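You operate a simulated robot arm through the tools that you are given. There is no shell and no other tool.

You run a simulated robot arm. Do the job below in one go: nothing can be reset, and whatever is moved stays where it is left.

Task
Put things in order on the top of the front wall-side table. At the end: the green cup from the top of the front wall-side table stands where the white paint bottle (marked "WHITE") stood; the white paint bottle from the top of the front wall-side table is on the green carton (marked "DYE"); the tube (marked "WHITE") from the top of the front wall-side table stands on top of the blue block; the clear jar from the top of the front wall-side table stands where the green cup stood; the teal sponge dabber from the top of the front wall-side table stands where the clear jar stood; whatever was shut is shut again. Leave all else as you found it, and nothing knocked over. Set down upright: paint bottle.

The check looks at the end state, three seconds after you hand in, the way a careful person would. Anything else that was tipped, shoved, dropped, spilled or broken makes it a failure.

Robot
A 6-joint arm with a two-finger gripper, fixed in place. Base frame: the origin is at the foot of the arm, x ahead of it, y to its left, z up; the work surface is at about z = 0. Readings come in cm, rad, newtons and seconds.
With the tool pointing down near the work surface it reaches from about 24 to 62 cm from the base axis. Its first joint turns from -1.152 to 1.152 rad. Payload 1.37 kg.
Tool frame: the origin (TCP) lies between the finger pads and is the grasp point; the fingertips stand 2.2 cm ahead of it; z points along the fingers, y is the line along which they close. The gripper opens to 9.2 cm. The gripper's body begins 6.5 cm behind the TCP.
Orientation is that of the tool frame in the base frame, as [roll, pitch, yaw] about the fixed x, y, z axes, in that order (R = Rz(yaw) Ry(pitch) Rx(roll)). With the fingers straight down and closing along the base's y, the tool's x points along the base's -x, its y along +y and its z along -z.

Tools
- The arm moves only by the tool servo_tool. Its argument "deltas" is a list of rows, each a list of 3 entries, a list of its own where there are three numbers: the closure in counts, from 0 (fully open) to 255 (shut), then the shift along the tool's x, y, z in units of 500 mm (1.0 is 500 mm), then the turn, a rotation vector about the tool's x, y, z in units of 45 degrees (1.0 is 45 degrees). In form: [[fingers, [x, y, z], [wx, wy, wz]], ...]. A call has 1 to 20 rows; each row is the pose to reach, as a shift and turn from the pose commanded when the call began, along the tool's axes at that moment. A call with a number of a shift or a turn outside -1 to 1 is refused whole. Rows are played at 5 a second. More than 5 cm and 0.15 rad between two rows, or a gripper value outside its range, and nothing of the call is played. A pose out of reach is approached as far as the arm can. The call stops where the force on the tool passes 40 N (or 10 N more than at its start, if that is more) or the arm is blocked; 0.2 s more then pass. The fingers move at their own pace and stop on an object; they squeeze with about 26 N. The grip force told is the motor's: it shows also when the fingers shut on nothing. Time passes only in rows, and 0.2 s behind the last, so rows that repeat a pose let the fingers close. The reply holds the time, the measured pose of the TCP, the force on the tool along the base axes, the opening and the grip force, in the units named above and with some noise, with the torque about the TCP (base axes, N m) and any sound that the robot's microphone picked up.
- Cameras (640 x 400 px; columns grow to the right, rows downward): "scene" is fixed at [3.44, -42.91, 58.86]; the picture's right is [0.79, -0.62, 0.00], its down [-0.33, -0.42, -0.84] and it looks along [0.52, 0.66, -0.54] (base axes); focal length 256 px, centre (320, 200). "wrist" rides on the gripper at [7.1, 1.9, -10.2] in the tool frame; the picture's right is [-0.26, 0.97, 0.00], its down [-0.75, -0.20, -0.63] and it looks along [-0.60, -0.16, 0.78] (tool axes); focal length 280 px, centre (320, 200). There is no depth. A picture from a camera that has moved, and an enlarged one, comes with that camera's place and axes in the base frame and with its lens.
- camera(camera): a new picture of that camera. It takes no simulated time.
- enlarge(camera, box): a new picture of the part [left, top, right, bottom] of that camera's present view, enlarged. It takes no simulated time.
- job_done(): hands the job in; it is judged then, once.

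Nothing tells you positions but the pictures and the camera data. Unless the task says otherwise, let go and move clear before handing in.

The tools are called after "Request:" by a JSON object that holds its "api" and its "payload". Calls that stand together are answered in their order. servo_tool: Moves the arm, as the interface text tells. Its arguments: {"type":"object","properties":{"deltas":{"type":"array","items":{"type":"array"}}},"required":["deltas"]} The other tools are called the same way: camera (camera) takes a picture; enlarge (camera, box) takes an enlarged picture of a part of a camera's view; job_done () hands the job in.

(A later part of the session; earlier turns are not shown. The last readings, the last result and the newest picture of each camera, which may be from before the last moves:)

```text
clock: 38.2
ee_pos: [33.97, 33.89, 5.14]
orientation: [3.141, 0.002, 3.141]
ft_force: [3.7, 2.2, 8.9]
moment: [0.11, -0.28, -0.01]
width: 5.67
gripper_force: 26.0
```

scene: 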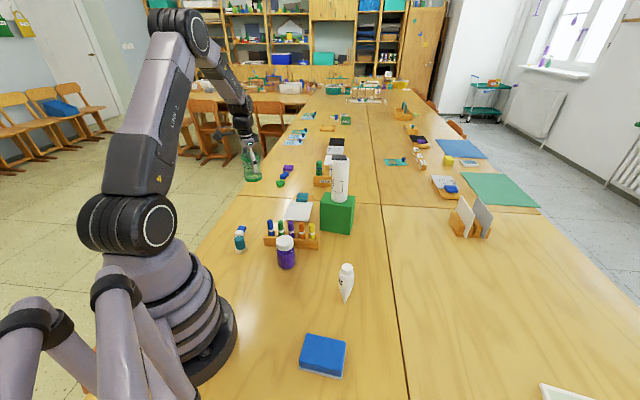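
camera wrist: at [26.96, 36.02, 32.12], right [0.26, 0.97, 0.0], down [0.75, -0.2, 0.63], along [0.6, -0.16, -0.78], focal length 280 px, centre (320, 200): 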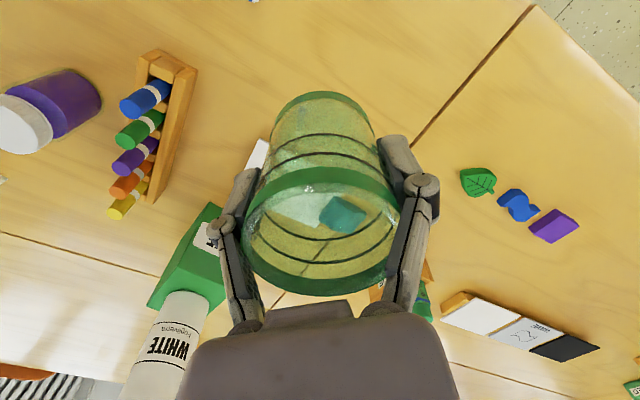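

Request:
{"api": "servo_tool", "payload": {"deltas": [[90, [0, 0, 0], [0, 0, 0]], [50, [0, 0, 0], [0, 0, 0]], [0, [0, 0, 0], [0, 0, 0]], [0, [0, 0, 0], [0, 0, 0]], [0, [0, 0, 0], [0, 0, 0]]]}}

Request:
{"api": "camera", "payload": {"camera": "wrist"}}

Request:
{"api": "enlarge", "payload": {"camera": "scene", "box": [215, 140, 305, 260]}}

```text
clock: 39.4
ee_pos: [34.02, 33.86, 4.99]
orientation: [-3.141, 0.0, -3.142]
ft_force: [0.3, -0.1, 0.2]
moment: [0.01, -0.02, -0.02]
width: 9.17
gripper_force: 0.1
```

```text
taken
camera wrist: at [26.93, 35.84, 15.21], right [0.26, 0.97, 0.0], down [0.75, -0.2, 0.63], along [0.6, -0.16, -0.78], focal length 280 px, centre (320, 200)
```

wrist: 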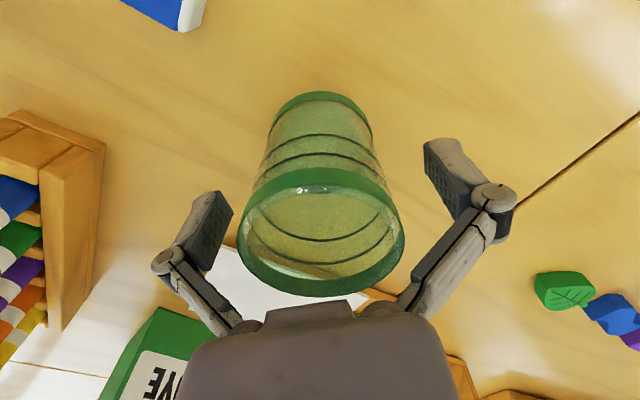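

```text
3.33 times, centred on (260, 200) of scene
camera zoom: at [3.44, -42.91, 58.86], right [0.79, -0.62, 0.0], down [-0.33, -0.42, -0.84], along [0.52, 0.66, -0.54], focal length 852 px, centre (520, 200)
```

zoom: 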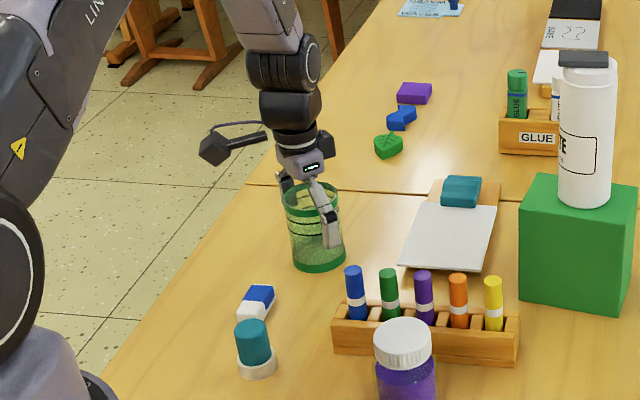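

The green cup now stands where the bottle was. I lift off and go to the purple clear jar, turning the tool so the fingers run parallel to the marker rack.

Request:
{"api": "servo_tool", "payload": {"deltas": [[0, [0, 0, -0.03], [0, 0, 0]], [0, [0, 0, -0.1], [0, 0, 0]], [0, [0, 0, -0.18], [0, 0, 0]], [0, [0, 0, -0.26], [0, 0, 0]], [0, [0, 0, -0.34], [0, 0, 0]], [0, [0, 0, -0.4], [0, 0, 0]]]}}

Request:
{"api": "servo_tool", "payload": {"deltas": [[0, [0.012, -0.077, 0], [0, 0, -0.143]], [0, [0.025, -0.154, 0], [0, 0, -0.286]], [0, [0.038, -0.232, 0], [0, 0, -0.43]], [0, [0.05, -0.309, 0], [0, 0, -0.57]], [0, [0.064, -0.386, 0], [0, 0, -0.714]], [0, [0.077, -0.464, 0], [0, 0, -0.857]], [0, [0.09, -0.541, 0], [0, 0, -1.0]], [0, [0.09, -0.541, 0], [0, 0, -1.0]]]}}

Request:
{"api": "camera", "payload": {"camera": "wrist"}}

Request:
{"api": "camera", "payload": {"camera": "scene"}}

```text
clock: 40.8
ee_pos: [33.95, 33.86, 25.21]
orientation: [-3.14, -0.002, -3.141]
ft_force: [0.7, -0.7, -0.6]
moment: [0.0, -0.02, 0.02]
width: 9.19
gripper_force: 0.0
```

```text
clock: 42.6
ee_pos: [29.53, 6.74, 25.01]
orientation: [-3.141, 0.0, -2.354]
ft_force: [-1.2, -0.6, -0.4]
moment: [-0.02, 0.02, -0.01]
width: 9.19
gripper_force: 0.0
```

```text
taken
camera wrist: at [23.13, 3.23, 35.15], right [-0.5, 0.87, 0.0], down [0.68, 0.39, 0.62], along [0.54, 0.31, -0.78], focal length 280 px, centre (320, 200)
```

wrist: 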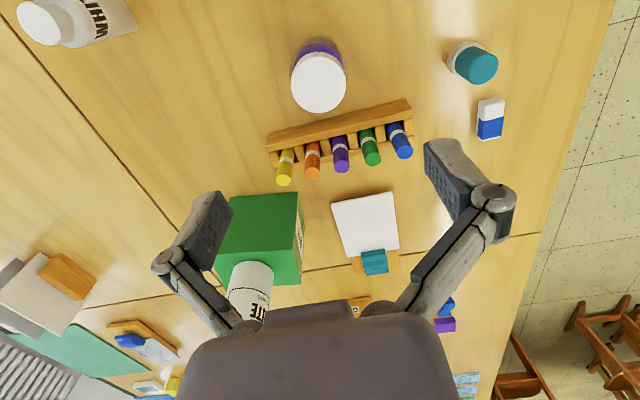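

```text
taken
```

scene: 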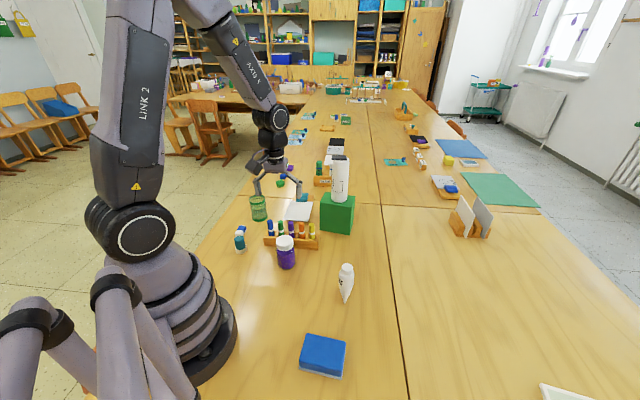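

Request:
{"api": "enlarge", "payload": {"camera": "wrist", "box": [260, 20, 420, 180]}}

Request:
{"api": "enlarge", "payload": {"camera": "scene", "box": [255, 210, 325, 290]}}

```text
2.50 times, centred on (340, 100) of wrist
camera zoom: at [23.13, 3.23, 35.15], right [-0.5, 0.87, 0.0], down [0.68, 0.39, 0.62], along [0.54, 0.31, -0.78], focal length 701 px, centre (270, 450)
```

zoom: 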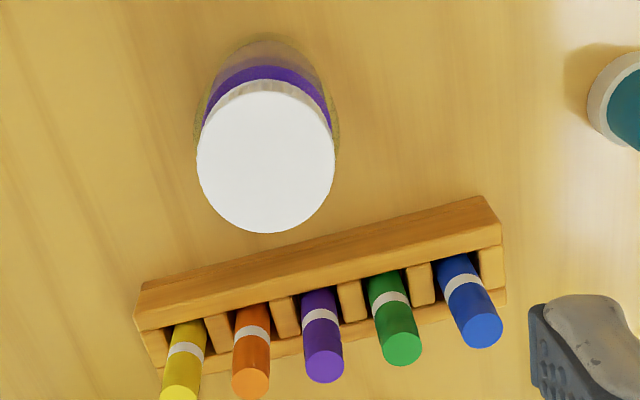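

```text
5.00 times, centred on (290, 250) of scene
camera zoom: at [3.44, -42.91, 58.86], right [0.79, -0.62, 0.0], down [-0.33, -0.42, -0.84], along [0.52, 0.66, -0.54], focal length 1278 px, centre (470, -50)
```

zoom: 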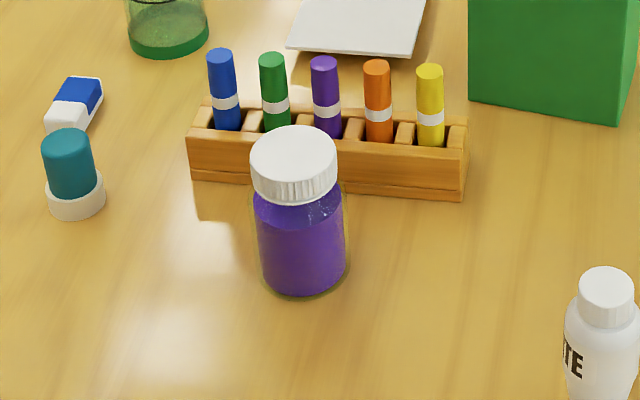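

The jar centre reads (29.5, 6.75), matching the current tool position. I descend to just above its lid and check again.

Request:
{"api": "servo_tool", "payload": {"deltas": [[0, [0, 0, 0.06], [0, 0, 0]], [0, [0, 0, 0.12], [0, 0, 0]], [0, [0, 0, 0.18], [0, 0, 0]], [0, [0, 0, 0.22], [0, 0, 0]], [0, [0, 0, 0.22], [0, 0, 0]]]}}

Request:
{"api": "camera", "payload": {"camera": "wrist"}}

Request:
{"api": "enlarge", "payload": {"camera": "scene", "box": [220, 160, 340, 290]}}

```text
clock: 43.8
ee_pos: [29.51, 6.87, 13.96]
orientation: [-3.14, 0.0, -2.356]
ft_force: [-0.8, -0.8, 0.5]
moment: [0.0, -0.04, 0.03]
width: 9.19
gripper_force: 0.0
```

```text
taken
camera wrist: at [23.16, 3.25, 24.24], right [-0.5, 0.87, 0.0], down [0.68, 0.39, 0.63], along [0.54, 0.31, -0.78], focal length 280 px, centre (320, 200)
```

wrist: 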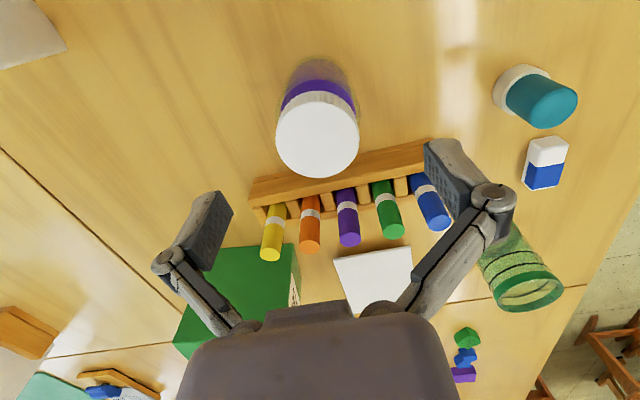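

```text
3.08 times, centred on (280, 225) of scene
camera zoom: at [3.44, -42.91, 58.86], right [0.79, -0.62, 0.0], down [-0.33, -0.42, -0.84], along [0.52, 0.66, -0.54], focal length 786 px, centre (443, 123)
```

zoom: 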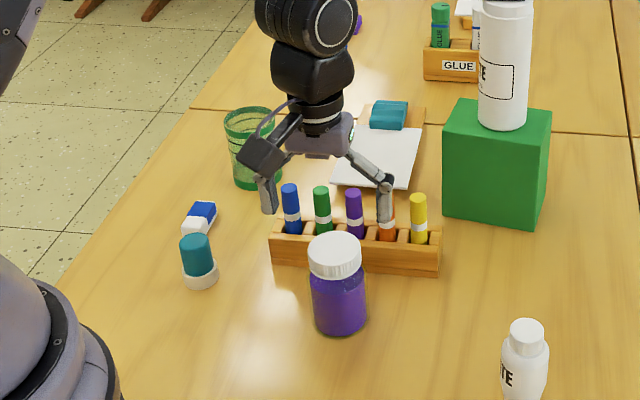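

Request:
{"api": "servo_tool", "payload": {"deltas": [[0, [0, -0.001, 0.04], [0, 0, 0]], [0, [0, -0.001, 0.08], [0, 0, 0]], [0, [0, -0.001, 0.12], [0, 0, 0]], [0, [0, -0.001, 0.16], [0, 0, 0]], [0, [0, -0.001, 0.192], [0, 0, 0]], [0, [0, -0.001, 0.192], [0, 0, 0]]]}}

Request:
{"api": "camera", "payload": {"camera": "wrist"}}

Request:
{"api": "enlarge", "payload": {"camera": "scene", "box": [220, 160, 340, 290]}}

```text
clock: 45.2
ee_pos: [29.61, 6.85, 4.41]
orientation: [3.141, 0.0, -2.356]
ft_force: [-0.7, -0.6, 0.1]
moment: [0.05, -0.01, -0.02]
width: 9.2
gripper_force: 0.2
```

```text
taken
camera wrist: at [23.23, 3.19, 14.61], right [-0.5, 0.87, 0.0], down [0.68, 0.39, 0.63], along [0.54, 0.31, -0.78], focal length 280 px, centre (320, 200)
```

wrist: 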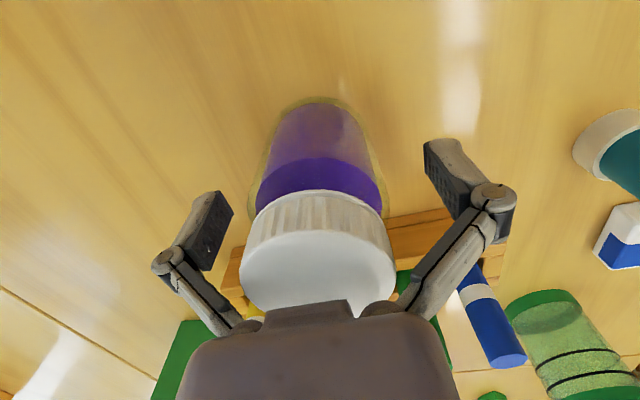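

```text
3.08 times, centred on (280, 225) of scene
camera zoom: at [3.44, -42.91, 58.86], right [0.79, -0.62, 0.0], down [-0.33, -0.42, -0.84], along [0.52, 0.66, -0.54], focal length 786 px, centre (443, 123)
```

zoom: 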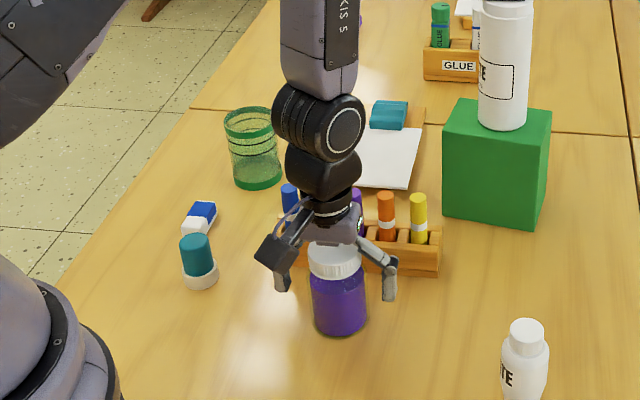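

The jar sits between the fingers, centred at about (29.6, 6.75). I close on it.

Request:
{"api": "servo_tool", "payload": {"deltas": [[60, [0, 0, 0], [0, 0, 0]], [255, [0, 0, 0], [0, 0, 0]], [255, [0, 0, 0], [0, 0, 0]], [255, [0, 0, 0], [0, 0, 0]], [255, [0, 0, 0], [0, 0, 0]], [255, [0, 0, 0], [0, 0, 0]]]}}

```text
clock: 46.6
ee_pos: [29.66, 6.96, 4.59]
orientation: [-3.139, 0.002, -2.357]
ft_force: [-1.7, -0.6, 40.1]
moment: [0.1, -0.08, 0.07]
width: 6.66
gripper_force: 25.8
```

It's gripped at 6.66 cm, pressing down against the table. I lift gently and check.

Request:
{"api": "servo_tool", "payload": {"deltas": [[255, [0, 0, -0.004], [0, 0, 0]], [255, [0, 0, -0.01], [0, 0, 0]], [255, [0, 0, -0.02], [0, 0, 0]], [255, [0, 0, -0.03], [0, 0, 0]], [255, [0, 0, -0.03], [0, 0, 0]]]}}

Request:
{"api": "camera", "payload": {"camera": "wrist"}}

Request:
{"api": "enlarge", "payload": {"camera": "scene", "box": [220, 160, 340, 290]}}

```text
clock: 47.8
ee_pos: [29.41, 6.79, 6.02]
orientation: [3.141, -0.003, -2.357]
ft_force: [-0.3, 0.0, -3.5]
moment: [-0.01, 0.02, 0.0]
width: 5.71
gripper_force: 25.9
```

```text
taken
camera wrist: at [23.2, 3.2, 16.15], right [-0.5, 0.87, 0.0], down [0.68, 0.39, 0.62], along [0.54, 0.31, -0.78], focal length 280 px, centre (320, 200)
```

wrist: 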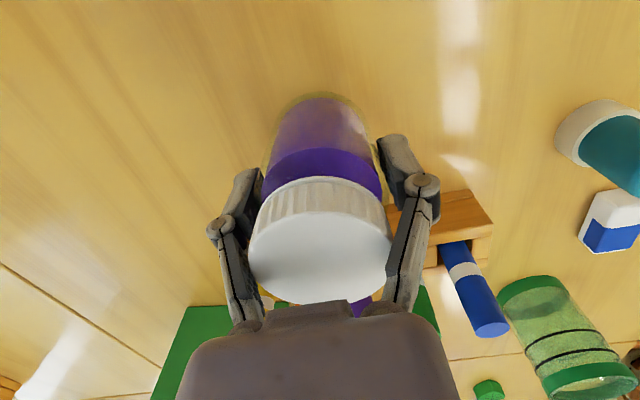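

```text
3.08 times, centred on (280, 225) of scene
camera zoom: at [3.44, -42.91, 58.86], right [0.79, -0.62, 0.0], down [-0.33, -0.42, -0.84], along [0.52, 0.66, -0.54], focal length 786 px, centre (443, 123)
```

zoom: 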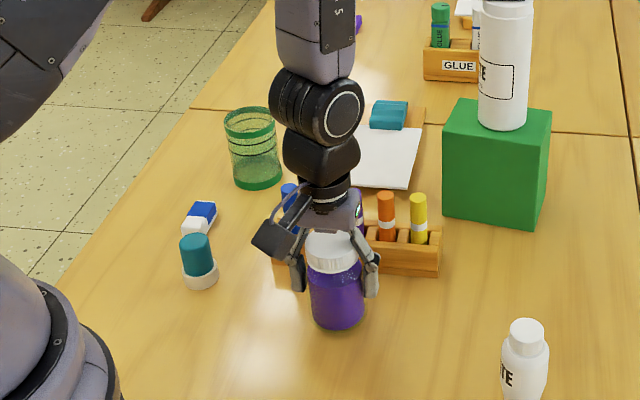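

The jar has lifted with the grip now settled at 5.71 cm; it slid slightly lower in the fingers while closing. I raise it further before carrying.

Request:
{"api": "servo_tool", "payload": {"deltas": [[255, [0, 0, -0.02], [0, 0, 0]], [255, [0, 0, -0.06], [0, 0, 0]], [255, [0, 0, -0.11], [0, 0, 0]], [255, [0, 0, -0.16], [0, 0, 0]], [255, [0, 0, -0.21], [0, 0, 0]], [255, [0, 0, -0.26], [0, 0, 0]], [255, [0, 0, -0.29], [0, 0, 0]], [255, [0, 0, -0.29], [0, 0, 0]]]}}

Request:
{"api": "camera", "payload": {"camera": "wrist"}}

Request:
{"api": "camera", "payload": {"camera": "scene"}}

```text
clock: 49.6
ee_pos: [29.46, 6.94, 20.61]
orientation: [3.14, 0.0, -2.356]
ft_force: [-0.4, -0.1, -2.9]
moment: [-0.02, 0.04, -0.02]
width: 5.76
gripper_force: 25.8
```

```text
taken
camera wrist: at [23.18, 3.21, 30.71], right [-0.5, 0.87, 0.0], down [0.68, 0.39, 0.62], along [0.54, 0.31, -0.78], focal length 280 px, centre (320, 200)
```

wrist: 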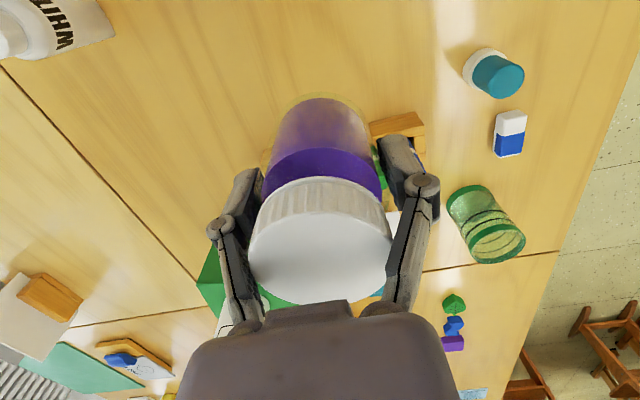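

```text
taken
```

scene: 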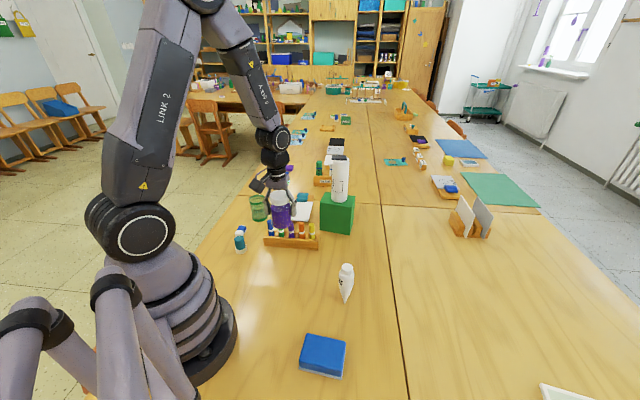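

The jar is held upright and clear of everything. I carry it to the cup's old spot at (45.0, -8.45), turning the tool square on the way.

Request:
{"api": "servo_tool", "payload": {"deltas": [[255, [0, -0.02, 0], [0, 0, 0.05]], [255, [0, -0.06, 0], [0, 0, 0.14]], [255, [-0.001, -0.11, 0], [0, 0, 0.26]], [255, [-0.001, -0.16, 0], [0, 0, 0.38]], [255, [-0.002, -0.21, 0], [0, 0, 0.5]], [255, [-0.002, -0.26, 0], [0, 0, 0.62]], [255, [-0.003, -0.31, 0], [0, 0, 0.74]], [255, [-0.003, -0.36, 0], [0, 0, 0.86]], [255, [-0.0035, -0.41, 0], [0, 0, 0.95]], [255, [-0.0035, -0.435, 0], [0, 0, 1.0]], [255, [-0.0035, -0.435, 0], [0, 0, 1.0]]]}}

Request:
{"api": "camera", "payload": {"camera": "wrist"}}

Request:
{"api": "camera", "payload": {"camera": "scene"}}

```text
clock: 52.0
ee_pos: [45.0, -8.38, 20.52]
orientation: [-3.141, 0.001, -3.141]
ft_force: [-0.2, 0.6, -3.3]
moment: [0.01, 0.01, -0.01]
width: 5.7
gripper_force: 25.6
```

```text
taken
camera wrist: at [38.0, -6.54, 30.67], right [0.26, 0.96, 0.0], down [0.75, -0.2, 0.62], along [0.6, -0.16, -0.78], focal length 280 px, centre (320, 200)
```

wrist: 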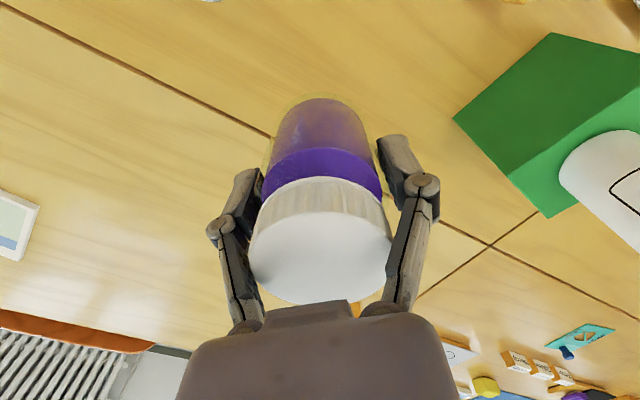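

```text
taken
```

scene: 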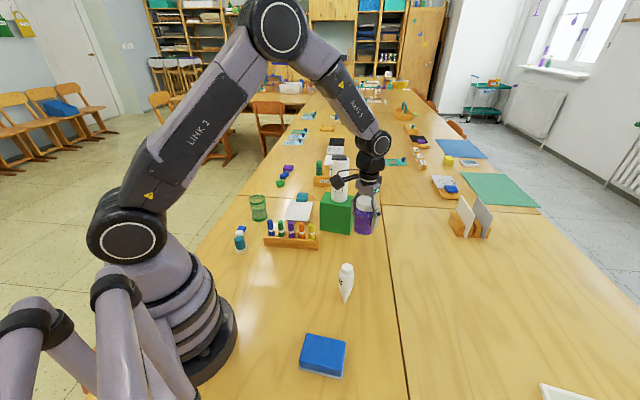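

I descend to just above the table and then ease it down.

Request:
{"api": "servo_tool", "payload": {"deltas": [[255, [0, -0.001, 0.04], [0, 0, 0]], [255, [0, -0.001, 0.1], [0, 0, 0]], [255, [0, -0.001, 0.16], [0, 0, 0]], [255, [0, -0.001, 0.21], [0, 0, 0]], [255, [0, -0.001, 0.25], [0, 0, 0]], [255, [0, -0.001, 0.28], [0, 0, 0]], [255, [0, -0.001, 0.295], [0, 0, 0]], [255, [0, -0.001, 0.295], [0, 0, 0]]]}}

Request:
{"api": "enlarge", "payload": {"camera": "scene", "box": [320, 200, 400, 310]}}

```text
clock: 53.8
ee_pos: [45.05, -8.54, 5.74]
orientation: [-3.141, 0.0, 3.14]
ft_force: [-0.7, -0.2, -2.0]
moment: [0.0, 0.01, 0.04]
width: 5.73
gripper_force: 25.6
```

```text
3.64 times, centred on (360, 255) of scene
camera zoom: at [3.44, -42.91, 58.86], right [0.79, -0.62, 0.0], down [-0.33, -0.42, -0.84], along [0.52, 0.66, -0.54], focal length 930 px, centre (174, 0)
```

zoom: 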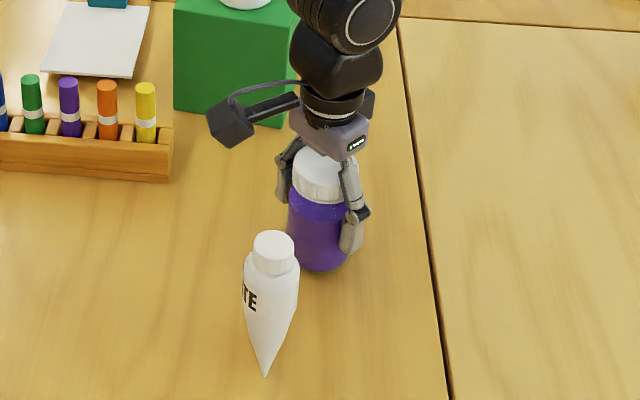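

Request:
{"api": "servo_tool", "payload": {"deltas": [[255, [0, 0, 0.002], [0, 0, 0]], [255, [0, 0, 0.004], [0, 0, 0]], [255, [0, 0, 0.006], [0, 0, 0]], [255, [0, 0, 0.006], [0, 0, 0]]]}}

```text
clock: 54.8
ee_pos: [45.15, -8.5, 5.44]
orientation: [-3.142, 0.0, -3.141]
ft_force: [-0.2, 0.3, -3.5]
moment: [-0.01, 0.02, -0.02]
width: 5.71
gripper_force: 26.2
```

Request:
{"api": "servo_tool", "payload": {"deltas": [[255, [0, 0, 0.002], [0, 0, 0]], [255, [0, 0, 0.004], [0, 0, 0]], [255, [0, 0, 0.004], [0, 0, 0]]]}}

```text
clock: 55.6
ee_pos: [45.01, -8.4, 5.29]
orientation: [3.141, -0.001, 3.141]
ft_force: [-0.5, -0.4, -2.5]
moment: [-0.01, 0.01, -0.02]
width: 5.7
gripper_force: 25.6
```

Request:
{"api": "servo_tool", "payload": {"deltas": [[255, [0, 0, 0.002], [0, 0, 0]], [255, [0, 0, 0.003], [0, 0, 0]], [255, [0, 0, 0.003], [0, 0, 0]]]}}

```text
clock: 56.4
ee_pos: [45.01, -8.55, 5.3]
orientation: [-3.141, -0.001, -3.141]
ft_force: [-4.5, 2.1, 12.2]
moment: [0.12, 0.32, 0.03]
width: 5.72
gripper_force: 25.9
```

The jar is on the table. I back off half a millimetre and release.

Request:
{"api": "servo_tool", "payload": {"deltas": [[255, [0, 0, -0.001], [0, 0, 0]], [255, [0, 0, -0.001], [0, 0, 0]], [90, [0, 0, -0.001], [0, 0, 0]], [50, [0, 0, -0.001], [0, 0, 0]], [0, [0, 0, -0.001], [0, 0, 0]], [0, [0, 0, -0.001], [0, 0, 0]], [0, [0, 0, -0.001], [0, 0, 0]]]}}

Request:
{"api": "camera", "payload": {"camera": "wrist"}}

Request:
{"api": "enlarge", "payload": {"camera": "scene", "box": [320, 200, 400, 310]}}

```text
clock: 58.0
ee_pos: [45.03, -8.54, 5.17]
orientation: [-3.141, 0.002, 3.141]
ft_force: [-0.3, 0.2, 0.2]
moment: [0.0, -0.04, 0.03]
width: 9.17
gripper_force: 0.0
```

```text
taken
camera wrist: at [38.0, -6.55, 15.31], right [0.26, 0.97, 0.0], down [0.75, -0.2, 0.63], along [0.6, -0.16, -0.78], focal length 280 px, centre (320, 200)
```

wrist: 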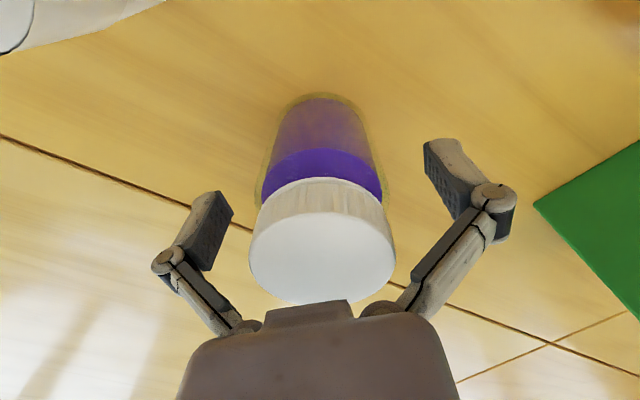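

```text
3.64 times, centred on (360, 255) of scene
camera zoom: at [3.44, -42.91, 58.86], right [0.79, -0.62, 0.0], down [-0.33, -0.42, -0.84], along [0.52, 0.66, -0.54], focal length 930 px, centre (174, 0)
```

zoom: 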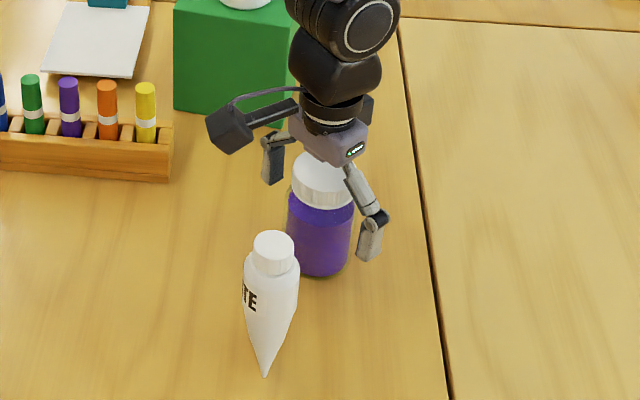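

The jar stands where the cup was. Next I lift off and move over to the teal dabber.

Request:
{"api": "servo_tool", "payload": {"deltas": [[0, [0, 0, -0.03], [0, 0, 0]], [0, [0, 0, -0.1], [0, 0, 0]], [0, [0, 0, -0.18], [0, 0, 0]], [0, [0, 0, -0.26], [0, 0, 0]], [0, [0, 0, -0.34], [0, 0, 0]], [0, [0, 0, -0.4], [0, 0, 0]]]}}

Request:
{"api": "servo_tool", "payload": {"deltas": [[0, [0.048, 0.06, 0], [0, 0, -0.1]], [0, [0.096, 0.119, 0], [0, 0, -0.2]], [0, [0.143, 0.179, 0], [0, 0, -0.3]], [0, [0.191, 0.238, 0], [0, 0, -0.4]], [0, [0.239, 0.298, 0], [0, 0, -0.5]], [0, [0.287, 0.357, 0], [0, 0, -0.6]], [0, [0.335, 0.417, 0], [0, 0, -0.7]], [0, [0.382, 0.476, 0], [0, 0, -0.8]], [0, [0.43, 0.536, 0], [0, 0, -0.9]], [0, [0.478, 0.595, 0], [0, 0, -1.0]], [0, [0.478, 0.595, 0], [0, 0, -1.0]]]}}

Request:
{"api": "camera", "payload": {"camera": "wrist"}}

Request:
{"api": "camera", "payload": {"camera": "scene"}}

```text
clock: 59.4
ee_pos: [45.1, -8.61, 25.36]
orientation: [-3.141, -0.001, -3.14]
ft_force: [0.7, 0.3, 0.1]
moment: [-0.05, 0.02, 0.02]
width: 9.18
gripper_force: 0.3
```

```text
clock: 61.8
ee_pos: [21.1, 21.31, 25.19]
orientation: [3.141, -0.001, -2.355]
ft_force: [0.3, 0.3, -0.1]
moment: [-0.05, 0.0, 0.04]
width: 9.2
gripper_force: 0.0
```

```text
taken
camera wrist: at [14.76, 17.62, 35.34], right [-0.5, 0.87, 0.0], down [0.68, 0.39, 0.62], along [0.54, 0.31, -0.78], focal length 280 px, centre (320, 200)
```

wrist: 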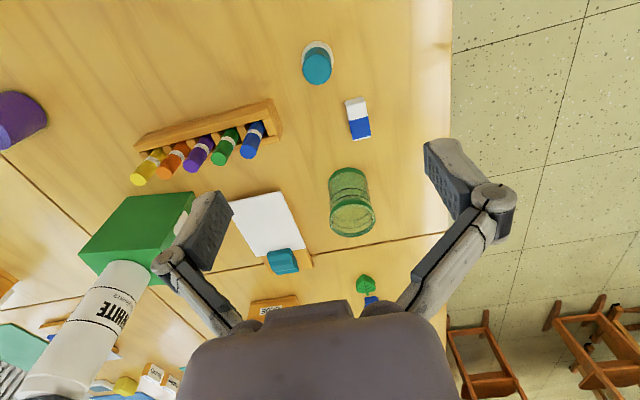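

```text
taken
```

scene: 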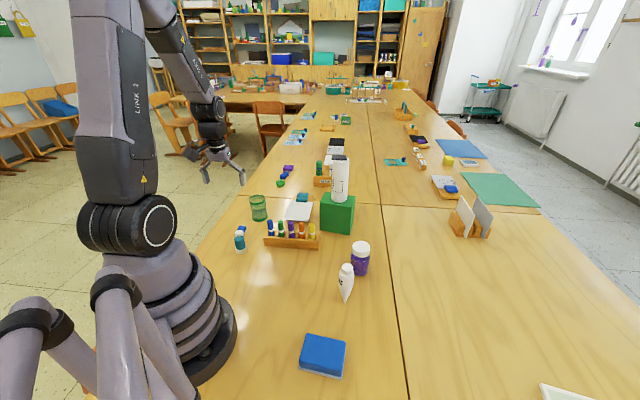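

The jar stands upright at its new spot, and the dabber is right below the gripper. I descend partway for a closer look.

Request:
{"api": "servo_tool", "payload": {"deltas": [[0, [0, 0, 0.07], [0, 0, 0]], [0, [0, 0, 0.14], [0, 0, 0]], [0, [0, 0, 0.21], [0, 0, 0]], [0, [0, 0, 0.28], [0, 0, 0]], [0, [0, 0, 0.28], [0, 0, 0]]]}}

Request:
{"api": "camera", "payload": {"camera": "wrist"}}

Request:
{"api": "enlarge", "payload": {"camera": "scene", "box": [210, 180, 290, 270]}}

```text
clock: 63.0
ee_pos: [21.2, 21.3, 11.18]
orientation: [3.141, 0.0, -2.353]
ft_force: [0.0, -0.8, 0.5]
moment: [0.02, -0.01, 0.0]
width: 9.19
gripper_force: 0.0
```

```text
taken
camera wrist: at [14.88, 17.6, 21.29], right [-0.5, 0.87, 0.0], down [0.68, 0.39, 0.63], along [0.54, 0.31, -0.78], focal length 280 px, centre (320, 200)
```

wrist: 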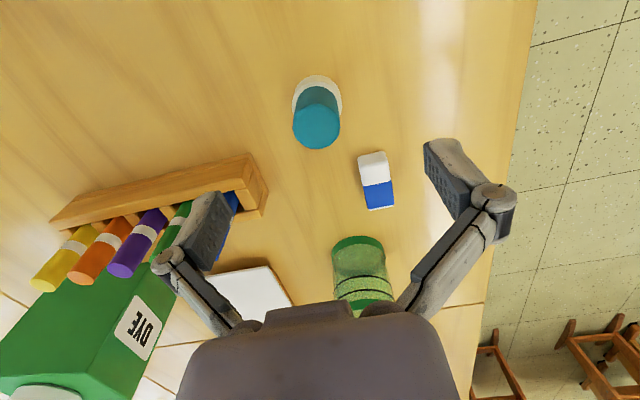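

```text
4.44 times, centred on (250, 225) of scene
camera zoom: at [3.44, -42.91, 58.86], right [0.79, -0.62, 0.0], down [-0.33, -0.42, -0.84], along [0.52, 0.66, -0.54], focal length 1136 px, centre (631, 89)
```

zoom: 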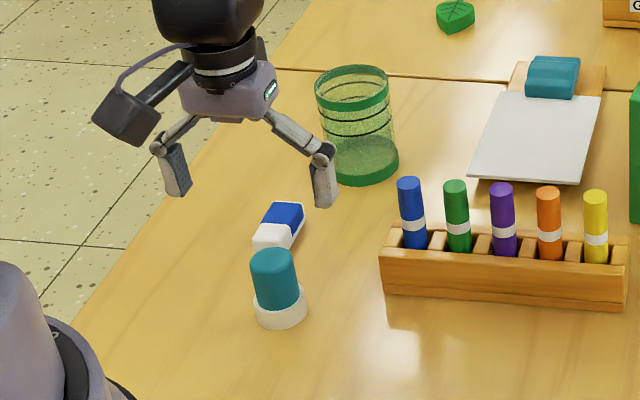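

The dabber is at about (21.1, 20.95) and 5.2 cm tall, and the rack corner is close to the right finger. I turn the tool a bit and narrow the opening before going down.

Request:
{"api": "servo_tool", "payload": {"deltas": [[40, [0.002, -0.001, 0], [0, 0, 0.14]], [60, [0.004, -0.002, 0], [0, 0, 0.28]], [75, [0.006, -0.003, 0], [0, 0, 0.42]], [75, [0.006, -0.003, 0], [0, 0, 0.5556]], [75, [0.006, -0.003, 0], [0, 0, 0.5556]], [75, [0.006, -0.003, 0], [0, 0, 0.5556]]]}}

Request:
{"api": "camera", "payload": {"camera": "wrist"}}

```text
clock: 64.4
ee_pos: [20.94, 20.95, 11.1]
orientation: [3.141, -0.001, -2.793]
ft_force: [0.4, 0.3, 0.1]
moment: [0.01, 0.03, 0.0]
width: 6.5
gripper_force: 0.0
```

```text
taken
camera wrist: at [13.75, 20.34, 21.3], right [-0.08, 1.0, 0.0], down [0.78, 0.07, 0.62], along [0.62, 0.05, -0.78], focal length 280 px, centre (320, 200)
```

wrist: 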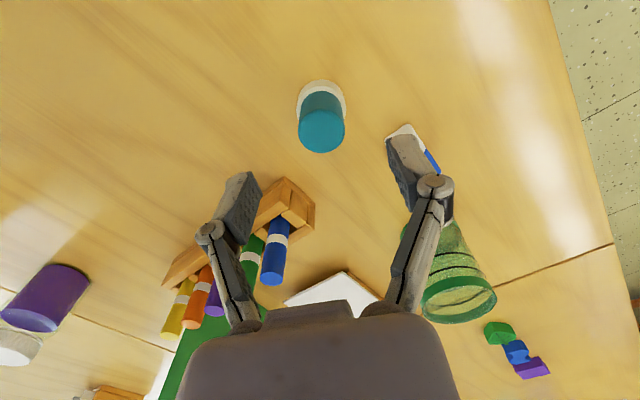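

Request:
{"api": "servo_tool", "payload": {"deltas": [[75, [-0.002, 0.001, 0.04], [0, 0, 0]], [75, [-0.003, 0.002, 0.08], [0, 0, 0]], [75, [-0.003, 0.002, 0.115], [0, 0, 0]], [75, [-0.003, 0.002, 0.142], [0, 0, 0]], [75, [-0.003, 0.002, 0.142], [0, 0, 0]]]}}

Request:
{"api": "camera", "payload": {"camera": "wrist"}}

Request:
{"api": "enlarge", "payload": {"camera": "scene", "box": [210, 180, 290, 270]}}

```text
clock: 65.6
ee_pos: [21.1, 21.23, 4.06]
orientation: [3.141, -0.001, -2.794]
ft_force: [-0.3, 0.3, 0.3]
moment: [0.02, 0.01, 0.02]
width: 6.52
gripper_force: 0.1
```

```text
taken
camera wrist: at [13.81, 20.55, 14.16], right [-0.08, 1.0, 0.0], down [0.78, 0.07, 0.63], along [0.62, 0.05, -0.78], focal length 280 px, centre (320, 200)
```

wrist: 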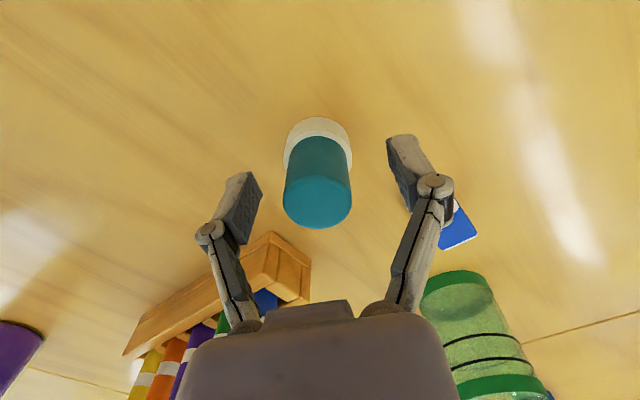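

```text
4.44 times, centred on (250, 225) of scene
camera zoom: at [3.44, -42.91, 58.86], right [0.79, -0.62, 0.0], down [-0.33, -0.42, -0.84], along [0.52, 0.66, -0.54], focal length 1136 px, centre (631, 89)
```

zoom: 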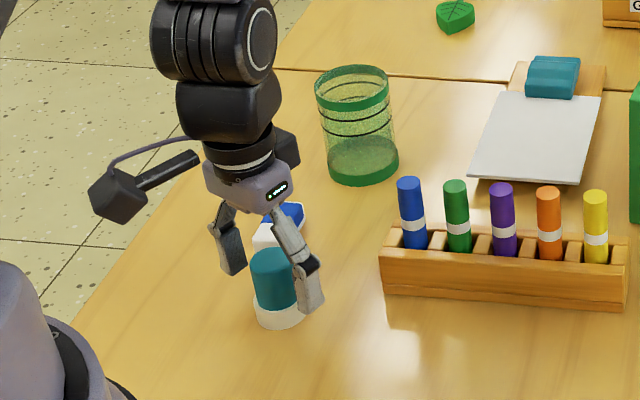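

The fingers are around the teal part, above the white ring, and clear of the eraser and rack. I close.

Request:
{"api": "servo_tool", "payload": {"deltas": [[120, [0, 0, 0], [0, 0, 0]], [200, [0, 0, 0], [0, 0, 0]], [255, [0, 0, 0], [0, 0, 0]], [255, [0, 0, 0], [0, 0, 0]], [255, [0, 0, 0], [0, 0, 0]], [255, [0, 0, 0], [0, 0, 0]]]}}

Request:
{"api": "camera", "payload": {"camera": "wrist"}}

```text
clock: 67.0
ee_pos: [21.03, 21.18, 4.12]
orientation: [3.14, 0.001, -2.794]
ft_force: [-0.3, 0.7, 3.1]
moment: [-0.02, 0.01, -0.01]
width: 2.86
gripper_force: 26.3
```

```text
taken
camera wrist: at [13.81, 20.54, 14.18], right [-0.08, 1.0, 0.0], down [0.78, 0.07, 0.63], along [0.62, 0.05, -0.78], focal length 280 px, centre (320, 200)
```

wrist: 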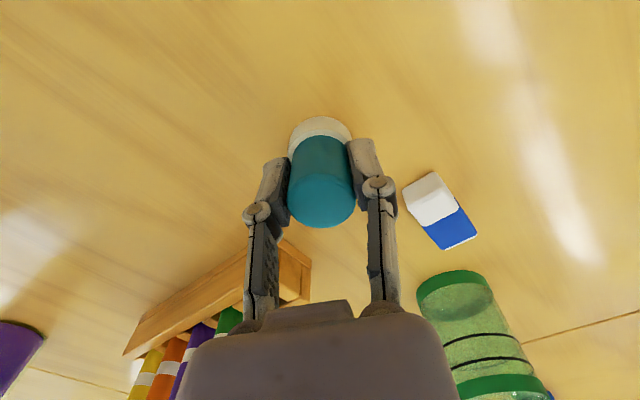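

It's gripped at 2.86 cm. I lift a little and check that the whole dabber comes up.

Request:
{"api": "servo_tool", "payload": {"deltas": [[255, [0, 0, -0.01], [0, 0, 0]], [255, [0, 0, -0.03], [0, 0, 0]], [255, [0, 0, -0.06], [0, 0, 0]], [255, [0, 0, -0.1], [0, 0, 0]], [255, [0, 0, -0.15], [0, 0, 0]], [255, [0, 0, -0.2], [0, 0, 0]], [255, [0, 0, -0.25], [0, 0, 0]], [255, [0, 0, -0.25], [0, 0, 0]]]}}

Request:
{"api": "camera", "payload": {"camera": "wrist"}}

Request:
{"api": "enlarge", "payload": {"camera": "scene", "box": [190, 120, 310, 270]}}

```text
clock: 68.8
ee_pos: [21.15, 21.11, 16.76]
orientation: [-3.141, 0.0, -2.793]
ft_force: [-0.1, -0.7, -0.2]
moment: [0.02, -0.01, -0.02]
width: 2.84
gripper_force: 26.1
```

```text
taken
camera wrist: at [13.86, 20.43, 26.75], right [-0.08, 1.0, 0.0], down [0.78, 0.07, 0.62], along [0.62, 0.05, -0.78], focal length 280 px, centre (320, 200)
```

wrist: 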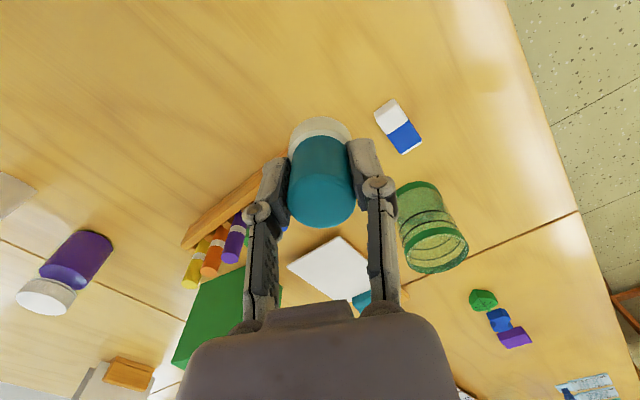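

```text
2.67 times, centred on (250, 195) of scene
camera zoom: at [3.44, -42.91, 58.86], right [0.79, -0.62, 0.0], down [-0.33, -0.42, -0.84], along [0.52, 0.66, -0.54], focal length 682 px, centre (507, 213)
```

zoom: 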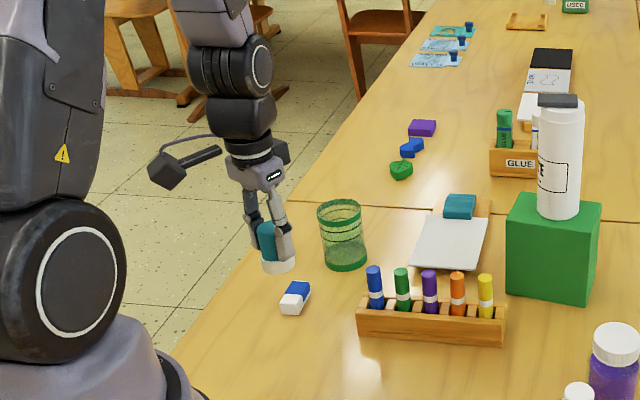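

The whole dabber came up. I carry it to the jar's old spot at about (29.55, 6.75).

Request:
{"api": "servo_tool", "payload": {"deltas": [[255, [-0.005, -0.03, 0], [0, 0, 0]], [255, [-0.014, -0.08, 0], [0, 0, 0]], [255, [-0.025, -0.14, 0], [0, 0, 0]], [255, [-0.036, -0.2, 0], [0, 0, 0]], [255, [-0.047, -0.26, 0], [0, 0, 0]], [255, [-0.056, -0.305, 0], [0, 0, 0]], [255, [-0.0597, -0.3274, 0], [0, 0, 0]], [255, [-0.0597, -0.3274, 0], [0, 0, 0]]]}}

Request:
{"api": "camera", "payload": {"camera": "wrist"}}

Request:
{"api": "camera", "payload": {"camera": "scene"}}

```text
clock: 70.6
ee_pos: [29.52, 6.79, 16.45]
orientation: [3.141, 0.0, -2.793]
ft_force: [-0.3, -0.6, -1.0]
moment: [0.03, 0.06, -0.02]
width: 2.82
gripper_force: 26.1
```

```text
taken
camera wrist: at [22.25, 6.11, 26.65], right [-0.08, 1.0, 0.0], down [0.78, 0.07, 0.62], along [0.62, 0.05, -0.78], focal length 280 px, centre (320, 200)
```

wrist: 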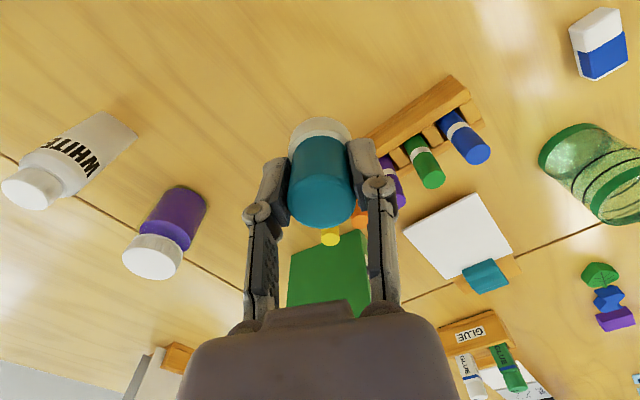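

```text
taken
```

scene: 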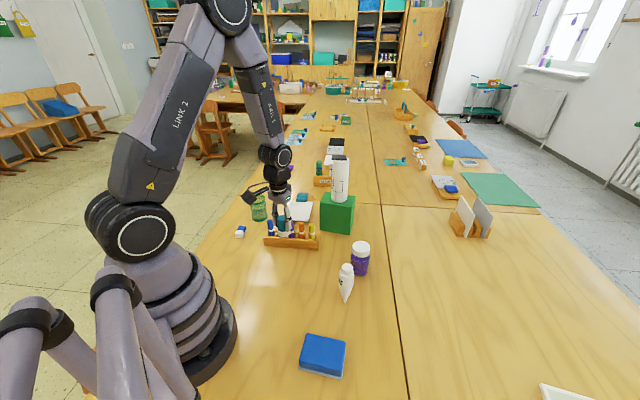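

Request:
{"api": "servo_tool", "payload": {"deltas": [[255, [0, 0, 0.05], [0, 0, 0]], [255, [0, 0, 0.1], [0, 0, 0]], [255, [0, 0, 0.15], [0, 0, 0]], [255, [0, 0, 0.195], [0, 0, 0]], [255, [0, 0, 0.225], [0, 0, 0]], [255, [0, 0, 0.24], [0, 0, 0]], [255, [0, 0, 0.24], [0, 0, 0]]]}}

Request:
{"api": "enlarge", "payload": {"camera": "scene", "box": [240, 190, 330, 290]}}

```text
clock: 72.2
ee_pos: [29.67, 6.57, 4.68]
orientation: [-3.141, -0.001, -2.793]
ft_force: [-0.9, -0.5, -1.9]
moment: [-0.02, 0.0, 0.0]
width: 2.84
gripper_force: 26.0
```

```text
4.00 times, centred on (285, 240) of scene
camera zoom: at [3.44, -42.91, 58.86], right [0.79, -0.62, 0.0], down [-0.33, -0.42, -0.84], along [0.52, 0.66, -0.54], focal length 1022 px, centre (460, 40)
```

zoom: 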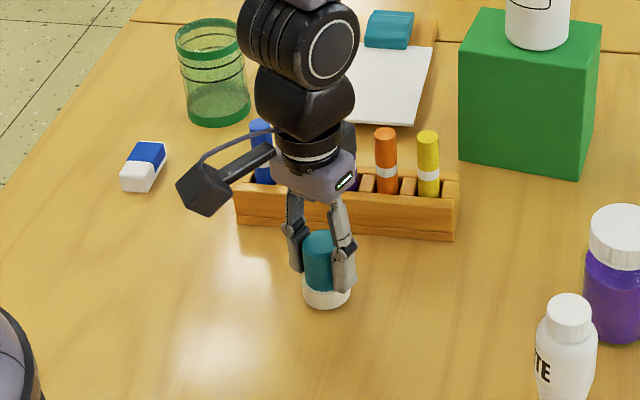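

Request:
{"api": "servo_tool", "payload": {"deltas": [[255, [0, 0, 0.003], [0, 0, 0]], [255, [0, 0, 0.006], [0, 0, 0]], [255, [0, 0, 0.008], [0, 0, 0]], [255, [0, 0, 0.008], [0, 0, 0]]]}}

```text
clock: 73.2
ee_pos: [29.53, 6.66, 4.17]
orientation: [3.141, -0.001, -2.791]
ft_force: [0.6, 1.1, 0.1]
moment: [-0.01, -0.01, 0.01]
width: 2.84
gripper_force: 25.9
```

Request:
{"api": "servo_tool", "payload": {"deltas": [[255, [0, 0, 0.001], [0, 0, 0]], [255, [0, 0, 0.002], [0, 0, 0]], [255, [0, 0, 0.002], [0, 0, 0]]]}}

```text
clock: 74.0
ee_pos: [29.54, 6.81, 4.12]
orientation: [-3.141, 0.001, -2.792]
ft_force: [-0.5, 0.6, -0.8]
moment: [0.0, -0.03, -0.02]
width: 2.85
gripper_force: 25.2
```

Request:
{"api": "servo_tool", "payload": {"deltas": [[255, [0, 0, 0.001], [0, 0, 0]], [255, [0, 0, 0.002], [0, 0, 0]], [255, [0, 0, 0.002], [0, 0, 0]]]}}

```text
clock: 74.8
ee_pos: [29.52, 6.75, 4.02]
orientation: [3.14, 0.0, -2.791]
ft_force: [-1.2, -2.2, 19.3]
moment: [-0.04, 0.04, 0.01]
width: 2.86
gripper_force: 26.0
```

It made contact. I back off half a millimetre, release to a modest opening and look.

Request:
{"api": "servo_tool", "payload": {"deltas": [[255, [0, 0, -0.0012], [0, 0, 0]], [255, [0, 0, -0.0012], [0, 0, 0]], [170, [0, 0, -0.0012], [0, 0, 0]], [120, [0, 0, -0.0012], [0, 0, 0]], [75, [0, 0, -0.0012], [0, 0, 0]], [75, [0, 0, -0.0012], [0, 0, 0]], [75, [0, 0, -0.0012], [0, 0, 0]]]}}

Request:
{"api": "camera", "payload": {"camera": "wrist"}}

Request:
{"api": "enlarge", "payload": {"camera": "scene", "box": [240, 190, 330, 290]}}

```text
clock: 76.4
ee_pos: [29.58, 6.81, 4.04]
orientation: [3.14, 0.0, -2.791]
ft_force: [0.3, -0.3, -0.1]
moment: [0.0, 0.02, -0.02]
width: 6.5
gripper_force: 0.0
```

```text
taken
camera wrist: at [22.27, 6.11, 14.15], right [-0.08, 1.0, 0.0], down [0.78, 0.07, 0.63], along [0.62, 0.05, -0.78], focal length 280 px, centre (320, 200)
```

wrist: 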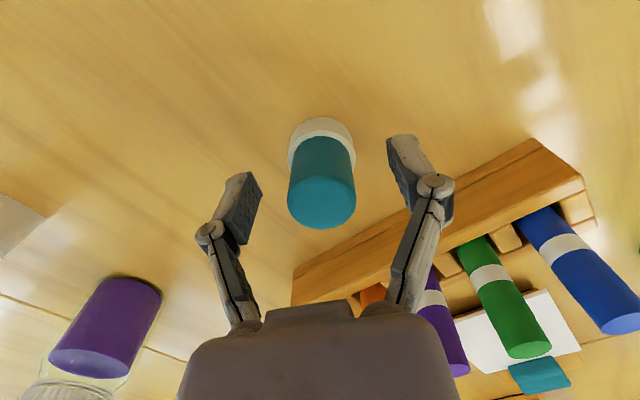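

```text
4.00 times, centred on (285, 240) of scene
camera zoom: at [3.44, -42.91, 58.86], right [0.79, -0.62, 0.0], down [-0.33, -0.42, -0.84], along [0.52, 0.66, -0.54], focal length 1022 px, centre (460, 40)
```

zoom: 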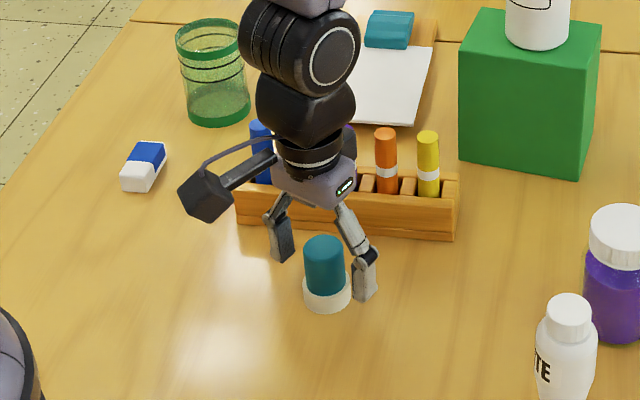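

The dabber stands where the jar was. I lift off and move above the tube, aligning the fingers with its flat crimp.

Request:
{"api": "servo_tool", "payload": {"deltas": [[75, [0, 0, -0.03], [0, 0, 0]], [75, [0, 0, -0.1], [0, 0, 0]], [75, [0, 0, -0.18], [0, 0, 0]], [75, [0, 0, -0.26], [0, 0, 0]], [75, [0, 0, -0.34], [0, 0, 0]], [75, [0, 0, -0.4], [0, 0, 0]]]}}

Request:
{"api": "servo_tool", "payload": {"deltas": [[75, [0.005, -0.068, 0], [0, 0, 0.166]], [75, [0.01, -0.135, 0], [0, 0, 0.333]], [75, [0.015, -0.203, 0], [0, 0, 0.5]], [75, [0.021, -0.271, 0], [0, 0, 0.666]], [75, [0.026, -0.338, 0], [0, 0, 0.833]], [75, [0.031, -0.406, 0], [0, 0, 1.0]], [75, [0.031, -0.406, 0], [0, 0, 1.0]]]}}

Request:
{"api": "servo_tool", "payload": {"deltas": [[75, [0, 0, 0], [0, 0, 0.13]], [75, [0, 0, 0], [0, 0, 0.267]], [75, [0, 0, 0], [0, 0, 0.267]]]}}

Request:
{"api": "camera", "payload": {"camera": "wrist"}}

Request:
{"api": "camera", "payload": {"camera": "scene"}}

```text
clock: 77.8
ee_pos: [29.52, 6.63, 24.15]
orientation: [-3.141, 0.001, -2.793]
ft_force: [0.8, 0.0, 0.1]
moment: [0.0, -0.01, 0.03]
width: 6.51
gripper_force: 0.0
```

```text
clock: 79.4
ee_pos: [35.02, -12.86, 24.05]
orientation: [3.141, 0.001, 2.705]
ft_force: [0.7, 0.7, -0.3]
moment: [0.04, 0.03, -0.04]
width: 6.49
gripper_force: 0.0
```

```text
clock: 80.2
ee_pos: [35.07, -12.89, 24.07]
orientation: [3.142, -0.001, 2.495]
ft_force: [0.0, -0.3, -0.2]
moment: [-0.02, 0.0, -0.03]
width: 6.5
gripper_force: 0.0
```

```text
taken
camera wrist: at [30.57, -7.03, 34.2], right [0.79, 0.61, 0.0], down [0.48, -0.62, 0.63], along [0.38, -0.49, -0.78], focal length 280 px, centre (320, 200)
```

wrist: 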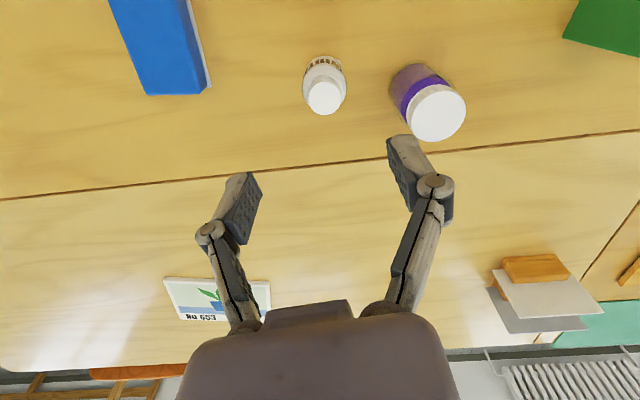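

```text
taken
```

scene: 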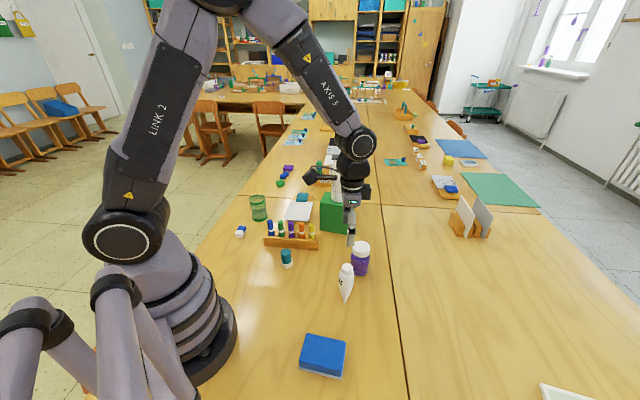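

Request:
{"api": "enlarge", "payload": {"camera": "wrist", "box": [270, 30, 390, 130]}}

Request:
{"api": "enlarge", "payload": {"camera": "scene", "box": [315, 240, 395, 320]}}

Request:
{"api": "enlarge", "payload": {"camera": "wrist", "box": [100, 0, 240, 110]}}

```text
4.00 times, centred on (330, 80) of wrist
camera zoom: at [30.57, -7.03, 34.2], right [0.79, 0.61, 0.0], down [0.48, -0.62, 0.63], along [0.38, -0.49, -0.78], focal length 1122 px, centre (280, 680)
```

zoom: 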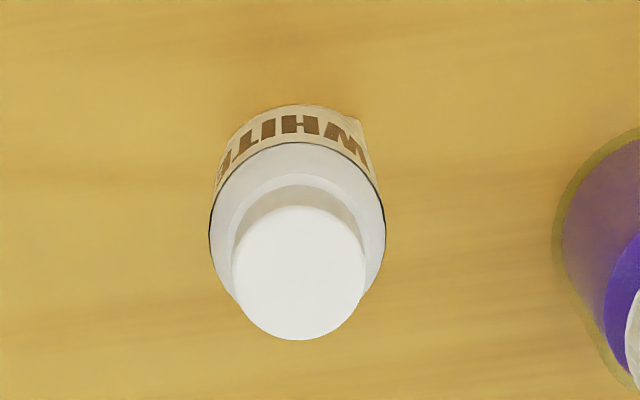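

```text
5.00 times, centred on (355, 280) of scene
camera zoom: at [3.44, -42.91, 58.86], right [0.79, -0.62, 0.0], down [-0.33, -0.42, -0.84], along [0.52, 0.66, -0.54], focal length 1278 px, centre (145, -200)
```

zoom: 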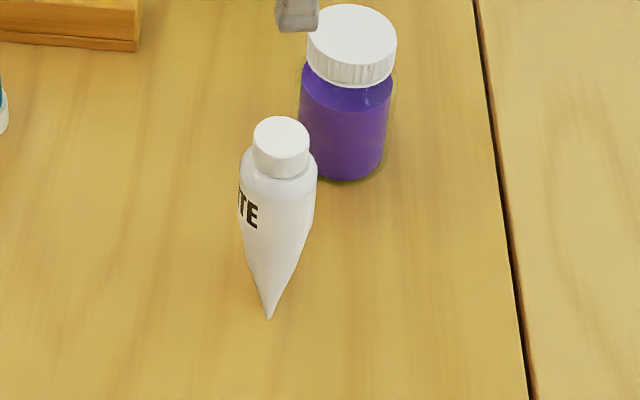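

```text
3.64 times, centred on (170, 55) of wrist
camera zoom: at [30.57, -7.03, 34.2], right [0.79, 0.61, 0.0], down [0.48, -0.62, 0.63], along [0.38, -0.49, -0.78], focal length 1020 px, centre (866, 727)
```

zoom: 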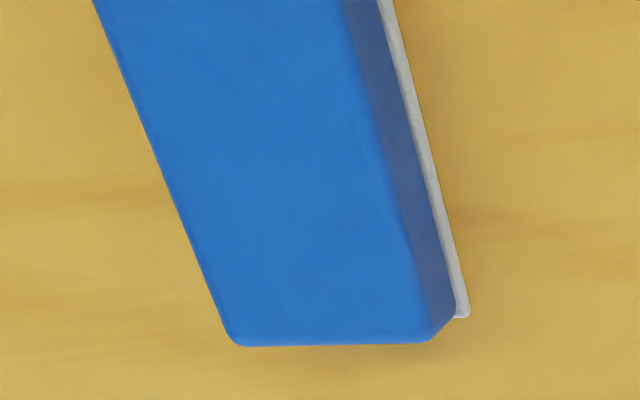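

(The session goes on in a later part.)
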